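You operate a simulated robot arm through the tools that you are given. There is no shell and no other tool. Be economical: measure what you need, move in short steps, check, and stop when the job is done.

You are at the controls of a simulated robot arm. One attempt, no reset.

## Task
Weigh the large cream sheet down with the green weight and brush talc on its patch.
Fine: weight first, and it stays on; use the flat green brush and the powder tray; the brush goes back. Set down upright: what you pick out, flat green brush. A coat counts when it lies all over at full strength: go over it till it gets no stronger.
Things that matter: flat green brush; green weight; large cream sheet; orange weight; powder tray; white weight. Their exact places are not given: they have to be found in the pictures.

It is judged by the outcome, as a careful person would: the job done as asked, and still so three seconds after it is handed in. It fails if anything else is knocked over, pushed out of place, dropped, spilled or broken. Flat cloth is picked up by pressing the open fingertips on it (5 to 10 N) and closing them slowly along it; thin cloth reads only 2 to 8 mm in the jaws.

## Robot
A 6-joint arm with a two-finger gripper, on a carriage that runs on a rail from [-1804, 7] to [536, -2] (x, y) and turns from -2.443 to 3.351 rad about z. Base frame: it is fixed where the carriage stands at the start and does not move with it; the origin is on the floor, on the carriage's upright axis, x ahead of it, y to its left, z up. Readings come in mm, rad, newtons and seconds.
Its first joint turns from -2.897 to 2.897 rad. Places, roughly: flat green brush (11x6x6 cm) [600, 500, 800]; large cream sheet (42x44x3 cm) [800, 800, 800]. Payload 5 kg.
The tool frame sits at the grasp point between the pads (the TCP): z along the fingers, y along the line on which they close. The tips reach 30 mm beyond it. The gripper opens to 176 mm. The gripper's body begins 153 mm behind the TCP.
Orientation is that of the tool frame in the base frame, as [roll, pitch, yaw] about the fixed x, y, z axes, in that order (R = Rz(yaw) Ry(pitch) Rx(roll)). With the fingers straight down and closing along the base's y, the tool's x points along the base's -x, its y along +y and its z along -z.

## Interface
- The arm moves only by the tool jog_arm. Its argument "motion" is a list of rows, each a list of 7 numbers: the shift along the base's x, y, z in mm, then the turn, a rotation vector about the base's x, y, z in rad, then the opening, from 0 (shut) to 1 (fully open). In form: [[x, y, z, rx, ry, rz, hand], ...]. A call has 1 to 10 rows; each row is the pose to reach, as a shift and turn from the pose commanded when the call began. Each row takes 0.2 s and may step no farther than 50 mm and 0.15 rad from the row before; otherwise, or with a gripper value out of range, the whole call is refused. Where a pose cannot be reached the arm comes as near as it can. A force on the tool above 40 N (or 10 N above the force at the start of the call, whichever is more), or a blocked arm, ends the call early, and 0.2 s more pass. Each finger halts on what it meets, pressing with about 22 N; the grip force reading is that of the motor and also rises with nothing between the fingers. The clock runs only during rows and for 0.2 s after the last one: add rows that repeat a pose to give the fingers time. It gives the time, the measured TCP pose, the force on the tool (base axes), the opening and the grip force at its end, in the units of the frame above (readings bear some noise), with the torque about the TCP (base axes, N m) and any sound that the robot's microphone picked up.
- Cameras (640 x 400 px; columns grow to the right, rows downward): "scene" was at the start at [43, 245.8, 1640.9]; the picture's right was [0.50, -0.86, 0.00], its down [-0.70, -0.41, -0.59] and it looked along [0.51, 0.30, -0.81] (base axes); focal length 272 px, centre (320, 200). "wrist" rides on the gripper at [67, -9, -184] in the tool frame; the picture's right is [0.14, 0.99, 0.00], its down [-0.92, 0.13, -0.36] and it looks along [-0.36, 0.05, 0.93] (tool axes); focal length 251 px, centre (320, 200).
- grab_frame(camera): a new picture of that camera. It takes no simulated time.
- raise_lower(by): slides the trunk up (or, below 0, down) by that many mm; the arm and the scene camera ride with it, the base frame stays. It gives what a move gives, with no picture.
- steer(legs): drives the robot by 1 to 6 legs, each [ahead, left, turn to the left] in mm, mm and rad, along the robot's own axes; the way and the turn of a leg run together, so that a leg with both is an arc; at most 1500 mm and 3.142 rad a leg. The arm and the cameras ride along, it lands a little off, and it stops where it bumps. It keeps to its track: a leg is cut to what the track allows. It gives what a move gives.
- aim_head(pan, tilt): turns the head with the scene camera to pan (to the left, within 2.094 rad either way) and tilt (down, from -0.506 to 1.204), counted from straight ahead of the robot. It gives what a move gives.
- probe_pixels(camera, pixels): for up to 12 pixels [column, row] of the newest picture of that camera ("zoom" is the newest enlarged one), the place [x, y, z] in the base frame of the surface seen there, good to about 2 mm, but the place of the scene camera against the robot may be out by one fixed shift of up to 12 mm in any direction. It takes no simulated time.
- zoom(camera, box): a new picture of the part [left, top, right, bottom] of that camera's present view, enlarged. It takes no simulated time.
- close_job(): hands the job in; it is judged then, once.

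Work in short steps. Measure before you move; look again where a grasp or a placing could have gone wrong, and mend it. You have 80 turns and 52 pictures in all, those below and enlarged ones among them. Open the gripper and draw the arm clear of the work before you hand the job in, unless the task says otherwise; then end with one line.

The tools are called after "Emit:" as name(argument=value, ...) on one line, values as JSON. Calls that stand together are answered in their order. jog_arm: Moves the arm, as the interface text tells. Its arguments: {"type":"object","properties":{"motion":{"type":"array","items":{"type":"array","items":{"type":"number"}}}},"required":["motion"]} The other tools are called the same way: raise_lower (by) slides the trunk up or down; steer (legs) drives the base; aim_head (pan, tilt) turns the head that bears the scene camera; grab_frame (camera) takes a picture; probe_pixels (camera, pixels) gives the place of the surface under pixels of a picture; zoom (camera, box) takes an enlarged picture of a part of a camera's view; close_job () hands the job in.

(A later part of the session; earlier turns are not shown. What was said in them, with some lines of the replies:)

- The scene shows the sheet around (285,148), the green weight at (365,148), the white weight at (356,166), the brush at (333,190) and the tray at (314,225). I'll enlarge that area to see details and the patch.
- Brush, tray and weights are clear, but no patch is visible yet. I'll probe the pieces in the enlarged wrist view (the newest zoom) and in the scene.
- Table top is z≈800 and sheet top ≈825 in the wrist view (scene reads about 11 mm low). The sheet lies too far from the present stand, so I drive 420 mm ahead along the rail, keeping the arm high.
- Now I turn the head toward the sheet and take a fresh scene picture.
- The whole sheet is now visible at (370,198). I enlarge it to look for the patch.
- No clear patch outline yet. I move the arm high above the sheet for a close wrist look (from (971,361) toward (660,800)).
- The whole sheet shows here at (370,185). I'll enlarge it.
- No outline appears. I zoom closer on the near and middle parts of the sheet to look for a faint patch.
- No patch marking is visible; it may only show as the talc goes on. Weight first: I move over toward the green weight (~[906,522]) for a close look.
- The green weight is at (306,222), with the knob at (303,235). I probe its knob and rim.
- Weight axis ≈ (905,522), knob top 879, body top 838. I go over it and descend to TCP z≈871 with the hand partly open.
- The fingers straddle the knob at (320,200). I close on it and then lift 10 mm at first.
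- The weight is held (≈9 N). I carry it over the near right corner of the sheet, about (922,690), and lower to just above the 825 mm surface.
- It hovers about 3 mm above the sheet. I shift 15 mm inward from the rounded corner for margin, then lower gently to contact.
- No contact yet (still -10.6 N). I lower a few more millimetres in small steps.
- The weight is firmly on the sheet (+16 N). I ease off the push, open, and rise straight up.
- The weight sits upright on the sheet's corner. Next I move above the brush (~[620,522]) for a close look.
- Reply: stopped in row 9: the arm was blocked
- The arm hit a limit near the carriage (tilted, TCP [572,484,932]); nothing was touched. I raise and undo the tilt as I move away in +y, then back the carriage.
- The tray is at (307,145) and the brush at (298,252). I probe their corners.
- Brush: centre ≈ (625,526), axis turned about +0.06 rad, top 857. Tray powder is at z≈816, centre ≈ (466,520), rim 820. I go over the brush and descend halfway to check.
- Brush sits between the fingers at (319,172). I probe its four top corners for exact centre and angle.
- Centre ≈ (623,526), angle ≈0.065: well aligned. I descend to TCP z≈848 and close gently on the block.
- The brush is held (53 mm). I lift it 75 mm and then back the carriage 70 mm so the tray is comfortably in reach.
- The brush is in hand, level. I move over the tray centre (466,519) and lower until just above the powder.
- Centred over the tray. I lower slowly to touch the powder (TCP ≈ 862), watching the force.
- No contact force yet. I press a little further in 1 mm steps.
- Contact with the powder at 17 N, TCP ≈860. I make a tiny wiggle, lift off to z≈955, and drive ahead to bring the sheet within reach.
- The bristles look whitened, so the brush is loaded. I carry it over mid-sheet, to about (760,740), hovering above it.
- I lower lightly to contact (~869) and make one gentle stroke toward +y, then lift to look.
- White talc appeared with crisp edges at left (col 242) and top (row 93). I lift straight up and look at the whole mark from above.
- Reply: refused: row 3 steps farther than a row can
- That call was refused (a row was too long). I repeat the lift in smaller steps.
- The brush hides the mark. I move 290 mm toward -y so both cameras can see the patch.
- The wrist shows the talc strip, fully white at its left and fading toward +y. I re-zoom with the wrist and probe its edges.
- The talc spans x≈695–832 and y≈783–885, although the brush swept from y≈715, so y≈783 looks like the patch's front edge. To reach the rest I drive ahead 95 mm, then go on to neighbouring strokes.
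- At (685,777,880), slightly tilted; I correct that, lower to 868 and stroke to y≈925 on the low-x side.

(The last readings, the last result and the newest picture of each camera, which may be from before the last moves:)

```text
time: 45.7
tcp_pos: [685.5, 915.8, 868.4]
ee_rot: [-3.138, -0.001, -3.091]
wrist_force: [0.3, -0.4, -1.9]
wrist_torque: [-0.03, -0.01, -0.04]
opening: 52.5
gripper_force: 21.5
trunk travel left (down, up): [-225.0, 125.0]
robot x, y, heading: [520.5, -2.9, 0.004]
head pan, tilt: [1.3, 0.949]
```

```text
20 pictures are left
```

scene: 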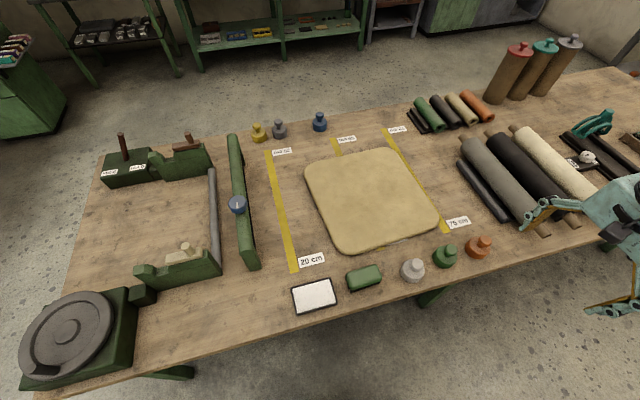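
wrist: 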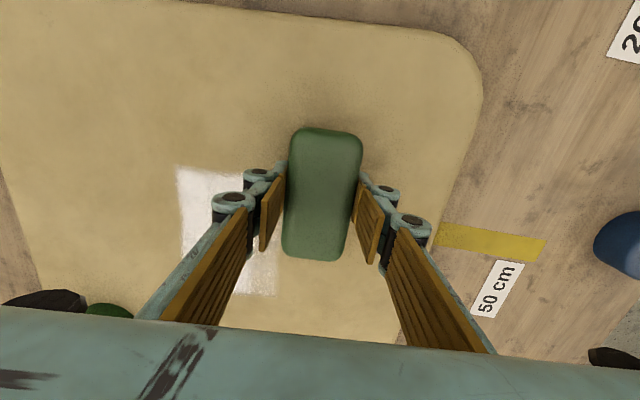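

Force stayed near zero, so there was little contact. I press about 3 mm more and stroke back toward -y.

Emit:
jog_arm(motion=[[0, 0, -2, 0, 0, 0, 0.15], [0, 0, -3, 0, 0, 0, 0.15], [0, -20, -3, 0, 0, 0, 0.15], [0, -40, -3, 0, 0, 0, 0.15], [0, -60, -3, 0, 0, 0, 0.15], [0, -80, -3, 0, 0, 0, 0.15], [0, -100, -3, 0, 0, 0, 0.15], [0, -120, -3, 0, 0, 0, 0.15], [0, -140, -3, 0, 0, 0, 0.15], [0, -160, -3, 0, 0, 0, 0.15]])

Emit:
grab_frame(camera="wrist")

```text
time: 47.9
tcp_pos: [683.9, 754.5, 867.5]
ee_rot: [3.14, 0.0, -3.09]
wrist_force: [0.2, 4.5, 16.6]
wrist_torque: [0.14, -0.03, 0.03]
opening: 52.8
gripper_force: 21.7
trunk travel left (down, up): [-225.0, 125.0]
robot x, y, heading: [525.5, -2.0, 0.002]
head pan, tilt: [1.3, 0.949]
```

```text
19 pictures are left
```

wrist: 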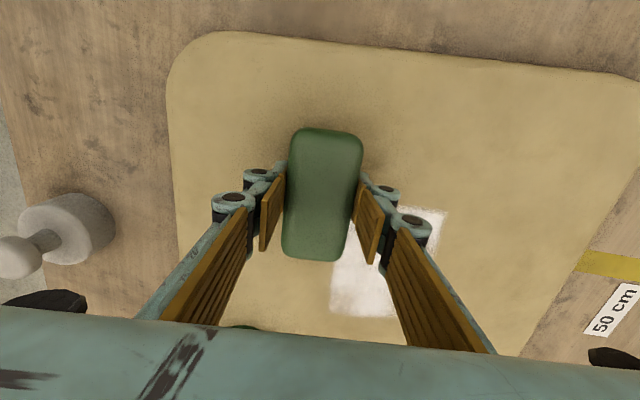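

Firm contact (16 N), and nothing whitened below x≈697, so the patch's edges are real. I probe the white area's corners in this view.

Emit:
probe_pixels(camera="wrist", pixels=[[401, 207], [447, 211], [442, 238], [332, 300], [333, 312], [392, 318], [343, 255], [432, 250]])

Emit:
zoom(camera="wrist", box=[320, 195, 470, 330])

```text
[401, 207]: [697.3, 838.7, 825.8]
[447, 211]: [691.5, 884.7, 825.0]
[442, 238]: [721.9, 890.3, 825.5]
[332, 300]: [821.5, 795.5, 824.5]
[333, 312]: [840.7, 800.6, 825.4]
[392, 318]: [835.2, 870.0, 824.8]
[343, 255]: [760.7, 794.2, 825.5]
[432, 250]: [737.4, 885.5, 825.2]
```

```text
2.96 times, centred on (395, 262) of wrist
```

zoom: 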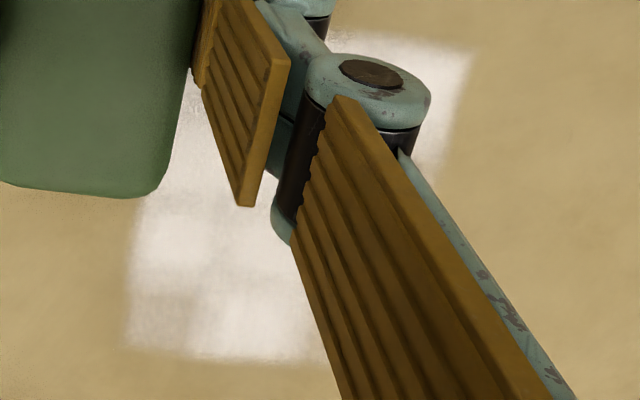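

The patch is roughly 140×105 mm, centred about (767,841). I lift, shift to x≈795, and stroke the high-x half out to y≈925.

Emit:
jog_arm(motion=[[0, 0, 12, 0, 0, 0, 0.15], [45, 5, 12, 0, 0, 0, 0.15], [90, 10, 12, 0, 0, 0, 0.15], [112, 20, 0, 0, 0, 0, 0.15], [112, 45, 0, 0, 0, 0, 0.15], [112, 70, 0, 0, 0, 0, 0.15], [112, 95, 0, 0, 0, 0, 0.15], [112, 120, 0, 0, 0, 0, 0.15], [112, 145, 0, 0, 0, 0, 0.15], [112, 165, 0, 0, 0, 0, 0.15]])

Emit:
jog_arm(motion=[[0, 0, 0, 0, 0, 0, 0.15], [0, -20, 0, 0, 0, 0, 0.15], [0, -40, 0, 0, 0, 0, 0.15], [0, -60, 0, 0, 0, 0, 0.15], [0, -80, 0, 0, 0, 0, 0.15], [0, -100, 0, 0, 0, 0, 0.15], [0, -120, 0, 0, 0, 0, 0.15], [0, -140, 0, 0, 0, 0, 0.15], [-50, -140, 0, 0, 0, 0, 0.15]])

Emit:
jog_arm(motion=[[0, 20, 0, 0, 0, 0, 0.15], [0, 40, 0, 0, 0, 0, 0.15], [0, 60, 0, 0, 0, 0, 0.15], [0, 80, 0, 0, 0, 0, 0.15], [0, 100, 0, 0, 0, 0, 0.15], [0, 120, 0, 0, 0, 0, 0.15], [0, 140, 0, 0, 0, 0, 0.15], [0, 110, 0, 0, 0, 0, 0.15], [0, 80, 0, 0, 0, 0, 0.15]])

```text
time: 50.1
tcp_pos: [796.2, 920.7, 866.4]
ee_rot: [-3.138, -0.001, -3.092]
wrist_force: [0.0, -6.0, 8.3]
wrist_torque: [-0.19, -0.08, 0.02]
opening: 52.8
gripper_force: 22.4
trunk travel left (down, up): [-225.0, 125.0]
robot x, y, heading: [525.0, -2.9, 0.002]
head pan, tilt: [1.3, 0.949]
```

```text
time: 52.1
tcp_pos: [746.2, 779.9, 865.7]
ee_rot: [-3.139, 0.0, -3.092]
wrist_force: [-3.6, 0.9, 5.7]
wrist_torque: [-0.01, 0.59, -0.05]
opening: 52.7
gripper_force: 21.9
trunk travel left (down, up): [-225.0, 125.0]
robot x, y, heading: [522.4, -0.7, 0.004]
head pan, tilt: [1.3, 0.949]
```

```text
time: 54.1
tcp_pos: [747.5, 860.6, 866.9]
ee_rot: [3.141, -0.001, -3.093]
wrist_force: [0.6, 0.8, -0.5]
wrist_torque: [-0.1, 0.09, -0.03]
opening: 52.7
gripper_force: 21.9
trunk travel left (down, up): [-225.0, 125.0]
robot x, y, heading: [522.4, 2.4, 0.004]
head pan, tilt: [1.3, 0.949]
```

Contact is getting light again. I lift and back off in +x/up so the wrist camera sees the patch unobstructed ahead of the brush.

Emit:
jog_arm(motion=[[0, 0, 30, 0, 0, 0, 0.15], [0, -5, 70, 0, 0, 0, 0.15], [30, -10, 105, 0, 0, 0, 0.15], [65, -15, 135, 0, 0, 0, 0.15], [100, -20, 165, 0, 0, 0, 0.15], [130, -20, 185, 0, 0, 0, 0.15], [130, -20, 185, 0, 0, 0, 0.15]])

Emit:
grab_frame(camera="wrist")

```text
time: 55.7
tcp_pos: [878.9, 842.0, 1051.3]
ee_rot: [-3.14, 0.0, -3.091]
wrist_force: [0.1, -0.1, -1.6]
wrist_torque: [0.01, 0.09, -0.02]
opening: 52.4
gripper_force: 22.6
trunk travel left (down, up): [-225.0, 125.0]
robot x, y, heading: [522.5, -1.2, -0.001]
head pan, tilt: [1.3, 0.949]
```

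```text
17 pictures are left
```

wrist: 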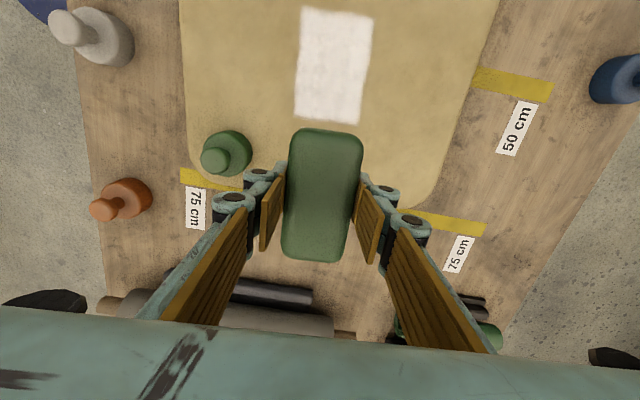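

The patch is now a clear white rectangle at (333,65). I enlarge it to judge evenness.

Emit:
zoom(camera="wrist", box=[270, 0, 400, 135])

Emit:
probe_pixels(camera="wrist", pixels=[[304, 9], [371, 16], [361, 123], [295, 116], [333, 65]])

```text
2.96 times, centred on (335, 68) of wrist
```

zoom: 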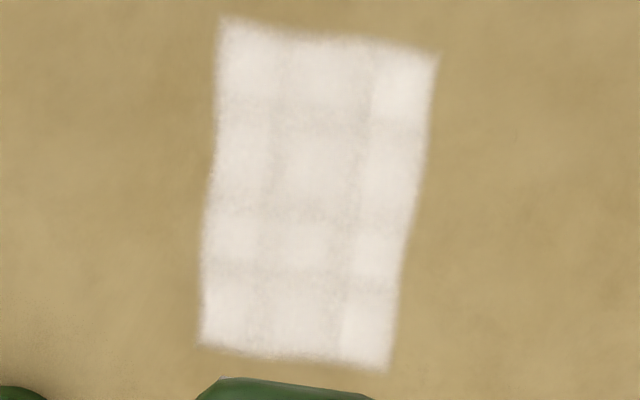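

```text
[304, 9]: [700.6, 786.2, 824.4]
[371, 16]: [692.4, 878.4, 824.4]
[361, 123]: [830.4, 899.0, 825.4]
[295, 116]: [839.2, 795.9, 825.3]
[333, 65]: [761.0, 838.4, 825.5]
```

The coat covers the patch but the middle columns look slightly weaker. I reload: bring the arm to about (767,520,960), then drive back 298 mm to the tray.

Emit:
jog_arm(motion=[[-14, -40, 0, 0, 0, 0, 0.15], [-28, -80, 0, 0, 0, 0, 0.15], [-42, -120, 0, 0, 0, 0, 0.15], [-56, -160, 0, 0, 0, 0, 0.15], [-70, -200, -20, 0, 0, 0, 0.15], [-84, -240, -40, 0, 0, 0, 0.15], [-98, -280, -60, 0, 0, 0, 0.15], [-112, -322, -75, 0, 0, 0, 0.15], [-112, -322, -90, 0, 0, 0, 0.15], [-112, -322, -90, 0, 0, 0, 0.15]])

Emit:
steer(legs=[[-298, 0, 0]])

```text
time: 57.9
tcp_pos: [765.9, 522.7, 959.4]
ee_rot: [-3.14, 0.0, -3.093]
wrist_force: [-0.2, -0.2, -1.6]
wrist_torque: [-0.09, 0.02, 0.04]
opening: 52.8
gripper_force: 22.1
trunk travel left (down, up): [-225.0, 125.0]
robot x, y, heading: [523.2, -3.0, -0.002]
head pan, tilt: [1.3, 0.949]
```

```text
time: 60.0
tcp_pos: [473.0, 521.9, 959.1]
ee_rot: [-3.14, -0.001, -3.092]
wrist_force: [0.4, -0.4, -2.6]
wrist_torque: [-0.01, 0.02, -0.02]
opening: 52.9
gripper_force: 22.1
trunk travel left (down, up): [-225.0, 125.0]
robot x, y, heading: [233.7, -2.4, -0.0]
head pan, tilt: [1.3, 0.949]
```

Landed at x=473; I shift to (467,520) and lower onto the powder (TCP ≈859.5), then lift with a tiny wiggle.

Emit:
jog_arm(motion=[[-6, -2, -40, 0, 0, 0, 0.15], [-6, -2, -80, 0, 0, 0, 0.15], [-6, -2, -94, 0, 0, 0, 0.15], [-6, -2, -97, 0, 0, 0, 0.15], [-6, -2, -99, 0, 0, 0, 0.15], [-6, -2, -100, 0, 0, 0, 0.15], [-6, -2, -100, 0, 0, 0, 0.15]])

Emit:
jog_arm(motion=[[0, 2, 0, 0, 0, 0, 0.15], [0, -2, 0, 0, 0, 0, 0.15], [0, 0, 0, 0, 0, 0, 0.15], [0, 0, 15, 0, 0, 0, 0.15], [0, 0, 55, 0, 0, 0, 0.15], [0, 0, 100, 0, 0, 0, 0.15], [0, 0, 100, 0, 0, 0, 0.15]])

Emit:
steer(legs=[[295, 0, 0]])

```text
time: 61.6
tcp_pos: [467.1, 520.5, 859.5]
ee_rot: [-3.141, 0.0, -3.092]
wrist_force: [0.0, 0.0, -1.8]
wrist_torque: [0.01, 0.03, -0.01]
opening: 52.5
gripper_force: 22.1
trunk travel left (down, up): [-225.0, 125.0]
robot x, y, heading: [231.2, -4.1, -0.004]
head pan, tilt: [1.3, 0.949]
```

```text
time: 63.2
tcp_pos: [468.9, 520.2, 959.7]
ee_rot: [-3.139, -0.001, -3.094]
wrist_force: [0.1, -1.3, -0.6]
wrist_torque: [0.16, 0.01, 0.0]
opening: 52.9
gripper_force: 21.8
trunk travel left (down, up): [-225.0, 125.0]
robot x, y, heading: [231.5, -0.9, 0.004]
head pan, tilt: [1.3, 0.949]
```

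```text
time: 65.3
tcp_pos: [768.1, 519.1, 960.8]
ee_rot: [-3.14, -0.001, -3.101]
wrist_force: [-1.3, 0.8, -1.1]
wrist_torque: [0.03, -0.02, 0.01]
opening: 52.7
gripper_force: 22.1
trunk travel left (down, up): [-225.0, 125.0]
robot x, y, heading: [526.6, -0.4, -0.008]
head pan, tilt: [1.3, 0.949]
```

No contact occurred at 859.5 (the brush has ridden up slightly in the grip), so that dip missed. I drive back and dip deeper.

Emit:
steer(legs=[[-298, 0, 0]])

```text
time: 67.4
tcp_pos: [473.6, 519.0, 960.3]
ee_rot: [-3.139, -0.002, -3.103]
wrist_force: [0.3, 0.2, -1.9]
wrist_torque: [0.0, 0.04, 0.01]
opening: 52.9
gripper_force: 21.8
trunk travel left (down, up): [-225.0, 125.0]
robot x, y, heading: [229.2, -3.6, -0.008]
head pan, tilt: [1.3, 0.949]
```

Emit:
jog_arm(motion=[[-6, 0, -40, 0, 0, 0.01, 0.15], [-6, 0, -80, 0, 0, 0.01, 0.15], [-6, 0, -98, 0, 0, 0.01, 0.15], [-6, 0, -101, 0, 0, 0.01, 0.15], [-6, 0, -102, 0, 0, 0.01, 0.15], [-6, 0, -103, 0, 0, 0.01, 0.15], [-6, 0, -103, 0, 0, 0.01, 0.15]])

```text
time: 69.0
tcp_pos: [466.7, 518.3, 857.7]
ee_rot: [-3.14, 0.0, -3.094]
wrist_force: [-0.2, -0.1, 0.0]
wrist_torque: [0.05, -0.06, 0.03]
opening: 52.8
gripper_force: 22.0
trunk travel left (down, up): [-225.0, 125.0]
robot x, y, heading: [228.7, 3.7, -0.012]
head pan, tilt: [1.3, 0.949]
```

Touching barely (0 N versus -1.8 free). I press 2 mm more with a tiny wiggle.

Emit:
jog_arm(motion=[[0, 0, -1, 0, 0, 0, 0.15], [0, 0, -2, 0, 0, 0, 0.15], [0, 2, -2, 0, 0, 0, 0.15], [0, -2, -2, 0, 0, 0, 0.15], [0, 0, -2, 0, 0, 0, 0.15]])

```text
time: 70.2
tcp_pos: [465.9, 518.3, 856.2]
ee_rot: [-3.14, 0.0, -3.095]
wrist_force: [0.8, -4.0, 11.3]
wrist_torque: [-0.04, -0.18, 0.01]
opening: 52.6
gripper_force: 22.2
trunk travel left (down, up): [-225.0, 125.0]
robot x, y, heading: [226.7, -3.1, -0.013]
head pan, tilt: [1.3, 0.949]
```

Loaded with 11 N contact. I lift 105 mm and drive ahead to the sheet again.

Emit:
jog_arm(motion=[[0, 0, 15, 0, 0, 0, 0.15], [0, 0, 60, 0, 0, 0, 0.15], [0, 0, 105, 0, 0, 0, 0.15], [0, 0, 105, 0, 0, 0, 0.15]])

Emit:
steer(legs=[[297, 0, 0.012]])

```text
time: 71.2
tcp_pos: [465.7, 515.3, 959.6]
ee_rot: [-3.136, -0.001, -3.094]
wrist_force: [0.3, -0.7, -0.3]
wrist_torque: [0.14, -0.01, -0.02]
opening: 52.7
gripper_force: 21.9
trunk travel left (down, up): [-225.0, 125.0]
robot x, y, heading: [230.8, -2.6, -0.011]
head pan, tilt: [1.3, 0.949]
```

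```text
time: 73.4
tcp_pos: [755.6, 519.6, 960.8]
ee_rot: [3.141, -0.002, -3.08]
wrist_force: [-0.4, 0.3, -1.3]
wrist_torque: [0.05, 0.0, -0.01]
opening: 52.7
gripper_force: 21.7
trunk travel left (down, up): [-225.0, 125.0]
robot x, y, heading: [523.3, -3.0, 0.004]
head pan, tilt: [1.3, 0.949]
```

Now to the low-x lane start (735,770) hovering at z≈876.

Emit:
jog_arm(motion=[[-4, 48, 0, 0, 0, 0, 0.15], [-8, 96, 0, 0, 0, 0, 0.15], [-12, 144, 0, 0, 0, 0, 0.15], [-16, 192, 0, 0, 0, 0, 0.15], [-20, 235, 0, 0, 0, 0, 0.15], [-20, 250, -40, 0, 0, 0, 0.15], [-20, 250, -80, 0, 0, 0, 0.15], [-20, 250, -90, 0, 0, 0, 0.15], [-20, 250, -94, 0, 0, 0, 0.15], [-20, 250, -96, 0, 0, 0, 0.15]])

Emit:
jog_arm(motion=[[0, 0, 0, 0, 0, 0, 0.15], [0, 17, 0, 0, 0, 0, 0.15], [0, 34, 0, 0, 0, 0, 0.15], [0, 51, 0, 0, 0, 0, 0.15], [0, 68, 0, 0, 0, 0, 0.15], [0, 85, 0, 0, 0, 0, 0.15], [0, 102, 0, 0, 0, 0, 0.15], [0, 119, 0, 0, 0, 0, 0.15], [0, 136, 0, 0, 0, 0, 0.15], [0, 150, 0, 0, 0, 0, 0.15]])

```text
time: 75.6
tcp_pos: [736.8, 769.8, 864.9]
ee_rot: [-3.14, 0.001, -3.08]
wrist_force: [-0.6, -6.1, 14.1]
wrist_torque: [-0.27, 0.21, -0.01]
opening: 52.5
gripper_force: 21.8
trunk travel left (down, up): [-225.0, 125.0]
robot x, y, heading: [523.3, 1.9, 0.001]
head pan, tilt: [1.3, 0.949]
```

```text
time: 77.8
tcp_pos: [737.4, 919.0, 864.5]
ee_rot: [-3.141, 0.0, -3.081]
wrist_force: [-0.1, -6.7, 6.5]
wrist_torque: [-0.17, -0.07, -0.04]
opening: 52.8
gripper_force: 21.7
trunk travel left (down, up): [-225.0, 125.0]
robot x, y, heading: [526.0, -0.2, 0.003]
head pan, tilt: [1.3, 0.949]
```

Steady contact of 6–14 N. Back stroke along the same lane, then shift to x≈800 and stroke both ways, with 1 mm more press to keep contact.

Emit:
jog_arm(motion=[[0, -17, -1, 0, 0, 0, 0.15], [0, -34, -1, 0, 0, 0, 0.15], [0, -51, -1, 0, 0, 0, 0.15], [0, -68, -1, 0, 0, 0, 0.15], [0, -85, -1, 0, 0, 0, 0.15], [0, -102, -1, 0, 0, 0, 0.15], [0, -119, -1, 0, 0, 0, 0.15], [0, -136, -1, 0, 0, 0, 0.15], [35, -140, -1, 0, 0, 0, 0.15], [63, -140, -1, 0, 0, 0, 0.15]])

Emit:
jog_arm(motion=[[0, 17, 0, 0, 0, 0, 0.15], [0, 34, 0, 0, 0, 0, 0.15], [0, 51, 0, 0, 0, 0, 0.15], [0, 68, 0, 0, 0, 0, 0.15], [0, 85, 0, 0, 0, 0, 0.15], [0, 102, 0, 0, 0, 0, 0.15], [0, 119, 0, 0, 0, 0, 0.15], [0, 136, 0, 0, 0, 0, 0.15], [0, 145, 0, 0, 0, 0, 0.15]])

Emit:
jog_arm(motion=[[0, -17, -1, 0, 0, 0, 0.15], [0, -34, -1, 0, 0, 0, 0.15], [0, -51, -1, 0, 0, 0, 0.15], [0, -68, -1, 0, 0, 0, 0.15], [0, -85, -1, 0, 0, 0, 0.15], [0, -102, -1, 0, 0, 0, 0.15], [0, -119, -1, 0, 0, 0, 0.15], [0, -136, -1, 0, 0, 0, 0.15]])

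```text
time: 80.0
tcp_pos: [799.3, 778.9, 864.1]
ee_rot: [-3.139, 0.0, -3.081]
wrist_force: [-2.1, -2.4, 11.5]
wrist_torque: [-0.02, 0.48, 0.0]
opening: 52.5
gripper_force: 21.5
trunk travel left (down, up): [-225.0, 125.0]
robot x, y, heading: [526.5, -3.3, 0.002]
head pan, tilt: [1.3, 0.949]
```

```text
time: 82.0
tcp_pos: [799.3, 923.7, 863.5]
ee_rot: [-3.14, -0.001, -3.081]
wrist_force: [-0.3, -0.5, -0.6]
wrist_torque: [0.02, 0.02, -0.02]
opening: 52.5
gripper_force: 22.5
trunk travel left (down, up): [-225.0, 125.0]
robot x, y, heading: [525.5, -0.9, 0.002]
head pan, tilt: [1.3, 0.949]
```

```text
time: 83.8
tcp_pos: [800.4, 787.2, 863.3]
ee_rot: [-3.139, -0.001, -3.078]
wrist_force: [1.5, -3.0, 3.6]
wrist_torque: [-0.04, -0.11, -0.03]
opening: 52.7
gripper_force: 22.4
trunk travel left (down, up): [-225.0, 125.0]
robot x, y, heading: [523.4, 2.5, 0.004]
head pan, tilt: [1.3, 0.949]
```

Contact varies (0–12 N). One more pass at this lane with 2 mm more press, then lift and look.

Emit:
jog_arm(motion=[[0, 10, -1, 0, 0, 0, 0.15], [0, 27, -2, 0, 0, 0, 0.15], [0, 44, -2, 0, 0, 0, 0.15], [0, 61, -2, 0, 0, 0, 0.15], [0, 78, -2, 0, 0, 0, 0.15], [0, 95, -2, 0, 0, 0, 0.15], [0, 112, -2, 0, 0, 0, 0.15], [0, 129, -2, 0, 0, 0, 0.15], [-30, 129, -2, 0, 0, 0, 0.15], [-60, 129, -2, 0, 0, 0, 0.15]])

Emit:
jog_arm(motion=[[0, -17, 0, 0, 0, 0, 0.15], [0, -34, 0, 0, 0, 0, 0.15], [0, -51, 0, 0, 0, 0, 0.15], [0, -68, 0, 0, 0, 0, 0.15], [0, -85, 0, 0, 0, 0, 0.15], [0, -102, 0, 0, 0, 0, 0.15], [0, -119, 0, 0, 0, 0, 0.15], [0, -136, 0, 0, 0, 0, 0.15]])

Emit:
jog_arm(motion=[[0, 0, 40, 0, 0, 0, 0.15], [0, 20, 80, 0, 0, 0, 0.15], [30, 40, 110, 0, 0, 0, 0.15], [65, 50, 140, 0, 0, 0, 0.15], [100, 55, 170, 0, 0, 0, 0.15], [138, 55, 188, 0, 0, 0, 0.15], [138, 55, 188, 0, 0, 0, 0.15]])

Emit:
zoom(camera="wrist", box=[270, 0, 400, 135])

```text
time: 86.0
tcp_pos: [737.0, 919.0, 860.9]
ee_rot: [-3.139, 0.001, -3.078]
wrist_force: [-2.5, 0.0, -0.1]
wrist_torque: [-0.09, -0.3, 0.0]
opening: 52.3
gripper_force: 22.5
trunk travel left (down, up): [-225.0, 125.0]
robot x, y, heading: [524.0, -1.3, 0.014]
head pan, tilt: [1.3, 0.949]
```

```text
time: 87.8
tcp_pos: [738.4, 779.4, 860.7]
ee_rot: [-3.14, 0.0, -3.077]
wrist_force: [-0.5, 1.4, 12.9]
wrist_torque: [0.0, -0.01, 0.08]
opening: 52.2
gripper_force: 21.8
trunk travel left (down, up): [-225.0, 125.0]
robot x, y, heading: [526.2, -1.4, -0.001]
head pan, tilt: [1.3, 0.949]
```

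```text
time: 89.4
tcp_pos: [876.7, 837.8, 1048.3]
ee_rot: [-3.14, 0.0, -3.078]
wrist_force: [0.8, 0.4, -1.9]
wrist_torque: [0.02, 0.09, 0.02]
opening: 52.3
gripper_force: 22.4
trunk travel left (down, up): [-225.0, 125.0]
robot x, y, heading: [523.5, -5.4, 0.001]
head pan, tilt: [1.3, 0.949]
```

```text
2.96 times, centred on (335, 68) of wrist
```

zoom: 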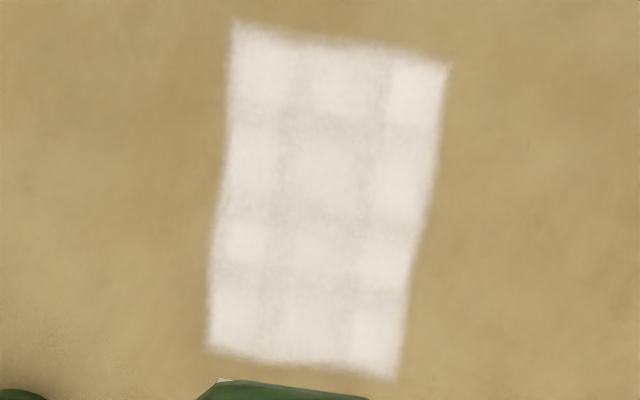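

The coat looks the same as before reloading — no stronger. I look closer at the two halves to check cell-to-cell evenness.

Emit:
zoom(camera="wrist", box=[295, 0, 385, 65])

Emit:
zoom(camera="wrist", box=[285, 65, 375, 130])

```text
6.15 times, centred on (340, 32) of wrist
```

zoom: 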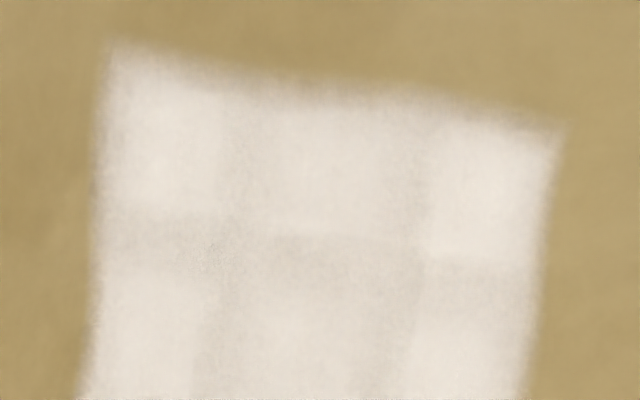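

```text
6.15 times, centred on (330, 98) of wrist
```

zoom: 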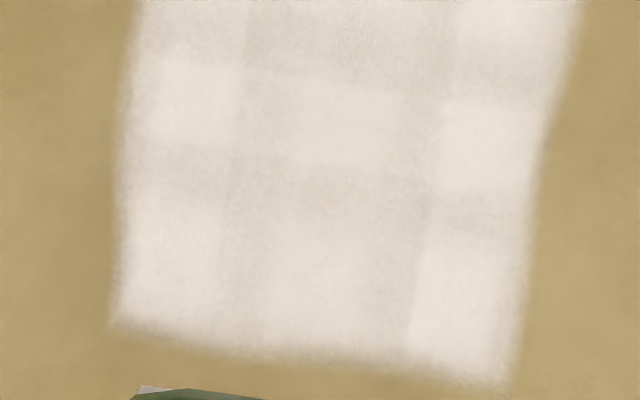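

All cells are evenly white with only a uniform texture grid, so the coat is at full strength. Now I return the brush: bring the arm to about (843,525,960), then drive back 220 mm.

Emit:
jog_arm(motion=[[-4, -40, 0, 0, 0, 0, 0.15], [-8, -80, 0, 0, 0, 0, 0.15], [-12, -120, 0, 0, 0, 0, 0.15], [-16, -160, 0, 0, 0, 0, 0.15], [-20, -200, 0, 0, 0, 0, 0.15], [-24, -240, -20, 0, 0, 0, 0.15], [-28, -280, -45, 0, 0, 0, 0.15], [-34, -312, -75, 0, 0, 0, 0.15], [-34, -312, -88, 0, 0, 0, 0.15], [-34, -312, -88, 0, 0, 0, 0.15]])

Emit:
steer(legs=[[-220, 0, 0]])

Emit:
grab_frame(camera="wrist")

```text
time: 91.6
tcp_pos: [843.7, 524.9, 961.2]
ee_rot: [-3.139, 0.0, -3.08]
wrist_force: [0.3, 0.2, -1.2]
wrist_torque: [-0.05, 0.01, 0.0]
opening: 52.5
gripper_force: 22.2
trunk travel left (down, up): [-225.0, 125.0]
robot x, y, heading: [533.4, -0.3, -0.001]
head pan, tilt: [1.3, 0.949]
```

```text
time: 93.3
tcp_pos: [625.0, 523.9, 961.2]
ee_rot: [-3.139, 0.0, -3.08]
wrist_force: [0.3, 0.5, -0.6]
wrist_torque: [-0.01, 0.0, 0.0]
opening: 52.5
gripper_force: 22.1
trunk travel left (down, up): [-225.0, 125.0]
robot x, y, heading: [309.1, -0.8, 0.004]
head pan, tilt: [1.3, 0.949]
```

```text
12 pictures are left
```

wrist: 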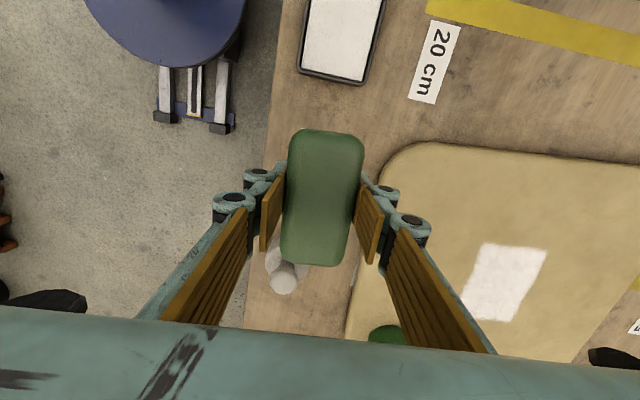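

Over the home spot (625,524). I lower to TCP ≈846 in steps, shifting to (623.4,525.5).

Emit:
jog_arm(motion=[[-1, 1, -40, 0, 0, 0.003, 0.15], [-1, 1, -80, 0, 0, 0.003, 0.15], [-1, 1, -110, 0, 0, 0.003, 0.15], [-1, 1, -117, 0, 0, 0.003, 0.15], [-1, 1, -119, 0, 0, 0.003, 0.15], [-1, 1, -119, 0, 0, 0.003, 0.15]])

```text
time: 94.7
tcp_pos: [625.4, 525.8, 842.2]
ee_rot: [-3.141, 0.0, -3.078]
wrist_force: [0.2, 0.1, -1.9]
wrist_torque: [0.0, 0.01, 0.0]
opening: 52.5
gripper_force: 22.0
trunk travel left (down, up): [-225.0, 125.0]
robot x, y, heading: [312.9, -3.6, 0.0]
head pan, tilt: [1.3, 0.949]
```

Still free at 842. I go down in 1–2 mm steps until contact.

Emit:
jog_arm(motion=[[-1, 0, -2, 0, 0, 0, 0.15], [-1, 0, -3, 0, 0, 0, 0.15], [-1, 0, -4, 0, 0, 0, 0.15], [-1, 0, -4, 0, 0, 0, 0.15]])

```text
time: 95.7
tcp_pos: [623.6, 526.1, 837.5]
ee_rot: [-3.14, -0.002, -3.076]
wrist_force: [-0.1, -0.5, -1.1]
wrist_torque: [0.0, 0.01, -0.02]
opening: 52.3
gripper_force: 21.9
trunk travel left (down, up): [-225.0, 125.0]
robot x, y, heading: [311.9, -2.9, 0.003]
head pan, tilt: [1.3, 0.949]
```

Emit:
jog_arm(motion=[[0, 0, -1, 0, 0, 0, 0.15], [0, 0, -2, 0, 0, 0, 0.15], [0, 0, -2, 0, 0, 0, 0.15]])

```text
time: 96.5
tcp_pos: [624.0, 525.7, 837.7]
ee_rot: [-3.141, 0.003, -3.077]
wrist_force: [1.0, -1.1, 16.8]
wrist_torque: [-0.04, 0.03, -0.03]
opening: 52.3
gripper_force: 21.9
trunk travel left (down, up): [-225.0, 125.0]
robot x, y, heading: [308.1, -2.4, 0.002]
head pan, tilt: [1.3, 0.949]
```

The brush stands on the table (17 N). I ease off 1 mm, open and rise.

Emit:
jog_arm(motion=[[0, 0, 1, 0, 0, 0, 0.2], [0, 0, 1, 0, 0, 0, 0.4], [0, 0, 1, 0, 0, 0, 0.6], [0, 0, 1, 0, 0, 0, 0.6], [0, 0, 40, 0, 0, 0, 0.6], [0, 0, 85, 0, 0, 0, 0.6], [0, 0, 130, 0, 0, 0, 0.6], [0, 0, 160, 0, 0, 0, 0.6], [0, 0, 160, 0, 0, 0, 0.6]])

Emit:
grab_frame(camera="wrist")

```text
time: 98.5
tcp_pos: [623.1, 524.9, 997.0]
ee_rot: [-3.141, 0.0, -3.077]
wrist_force: [-0.2, -1.4, -0.1]
wrist_torque: [0.08, -0.07, -0.02]
opening: 105.6
gripper_force: 0.0
trunk travel left (down, up): [-225.0, 125.0]
robot x, y, heading: [312.2, -0.8, -0.001]
head pan, tilt: [1.3, 0.949]
```

```text
11 pictures are left
```

wrist: 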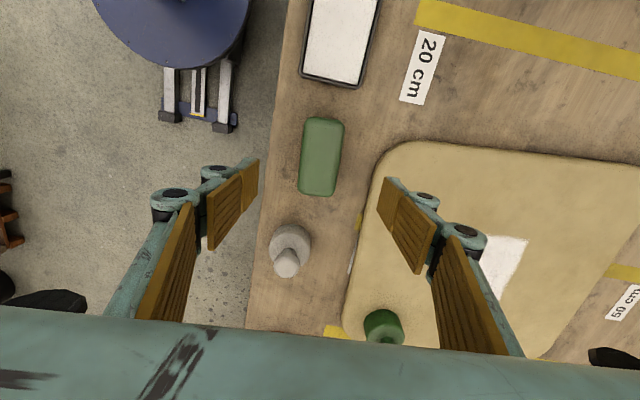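

The brush stands back at its home (321,157), and the weights are undisturbed. I back the carriage away and take a final overview to check everything.

Emit:
steer(legs=[[-450, 0, 0]])

Emit:
aim_head(pan=0.7, tilt=0.8)

Emit:
grab_frame(camera="scene")

```text
time: 101.3
tcp_pos: [174.8, 526.2, 995.9]
ee_rot: [-3.139, 0.001, -3.081]
wrist_force: [0.6, -0.2, 0.3]
wrist_torque: [0.02, 0.02, 0.02]
opening: 105.4
gripper_force: 0.1
trunk travel left (down, up): [-225.0, 125.0]
robot x, y, heading: [-140.8, -0.5, 0.002]
head pan, tilt: [1.3, 0.949]
```

```text
time: 102.3
tcp_pos: [176.7, 527.0, 997.2]
ee_rot: [-3.141, 0.0, -3.08]
wrist_force: [0.7, -0.3, 0.6]
wrist_torque: [-0.01, 0.01, -0.01]
opening: 105.6
gripper_force: 0.1
trunk travel left (down, up): [-225.0, 125.0]
robot x, y, heading: [-139.6, 0.6, 0.002]
head pan, tilt: [0.7, 0.799]
```

```text
10 pictures are left
```

scene: 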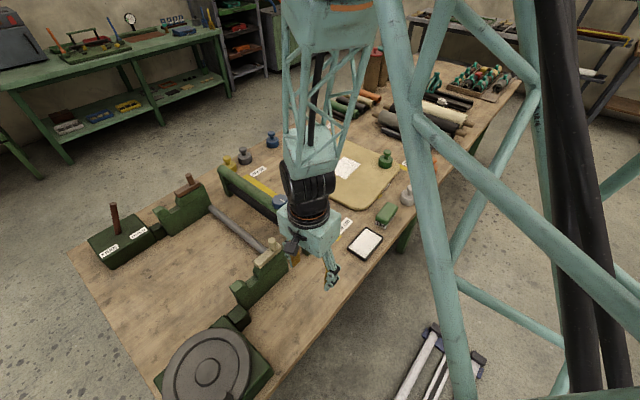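

I enlarge the work area for a last check of weight, brush, tray and coat.

Emit:
zoom(camera="scene", box=[325, 140, 440, 265])

```text
3.20 times, centred on (382, 202) of scene
```

zoom: 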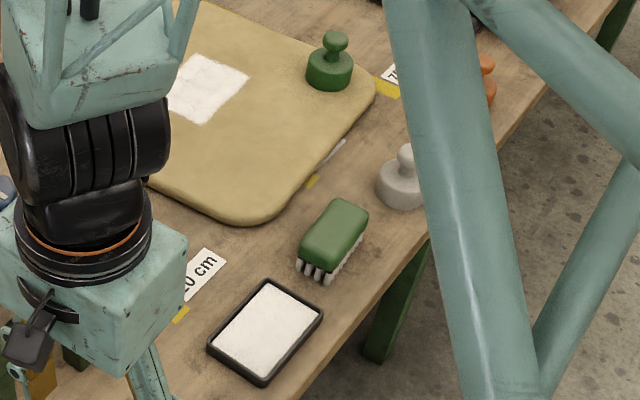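

All is in place: the weight is upright on the sheet, the patch is white, the brush is upright at home (bristles still loaded, so the coat is saturated), the tray is untouched and the hand is open and clear. I hand it in.

Emit:
close_job()

```text
The job is handed in.
```

The job is handed in: the green weight went on the near right corner of the cream sheet first and is still there. The patch is evenly coated with talc and got no whiter after a second load, and the flat green brush stands upright back in its place.
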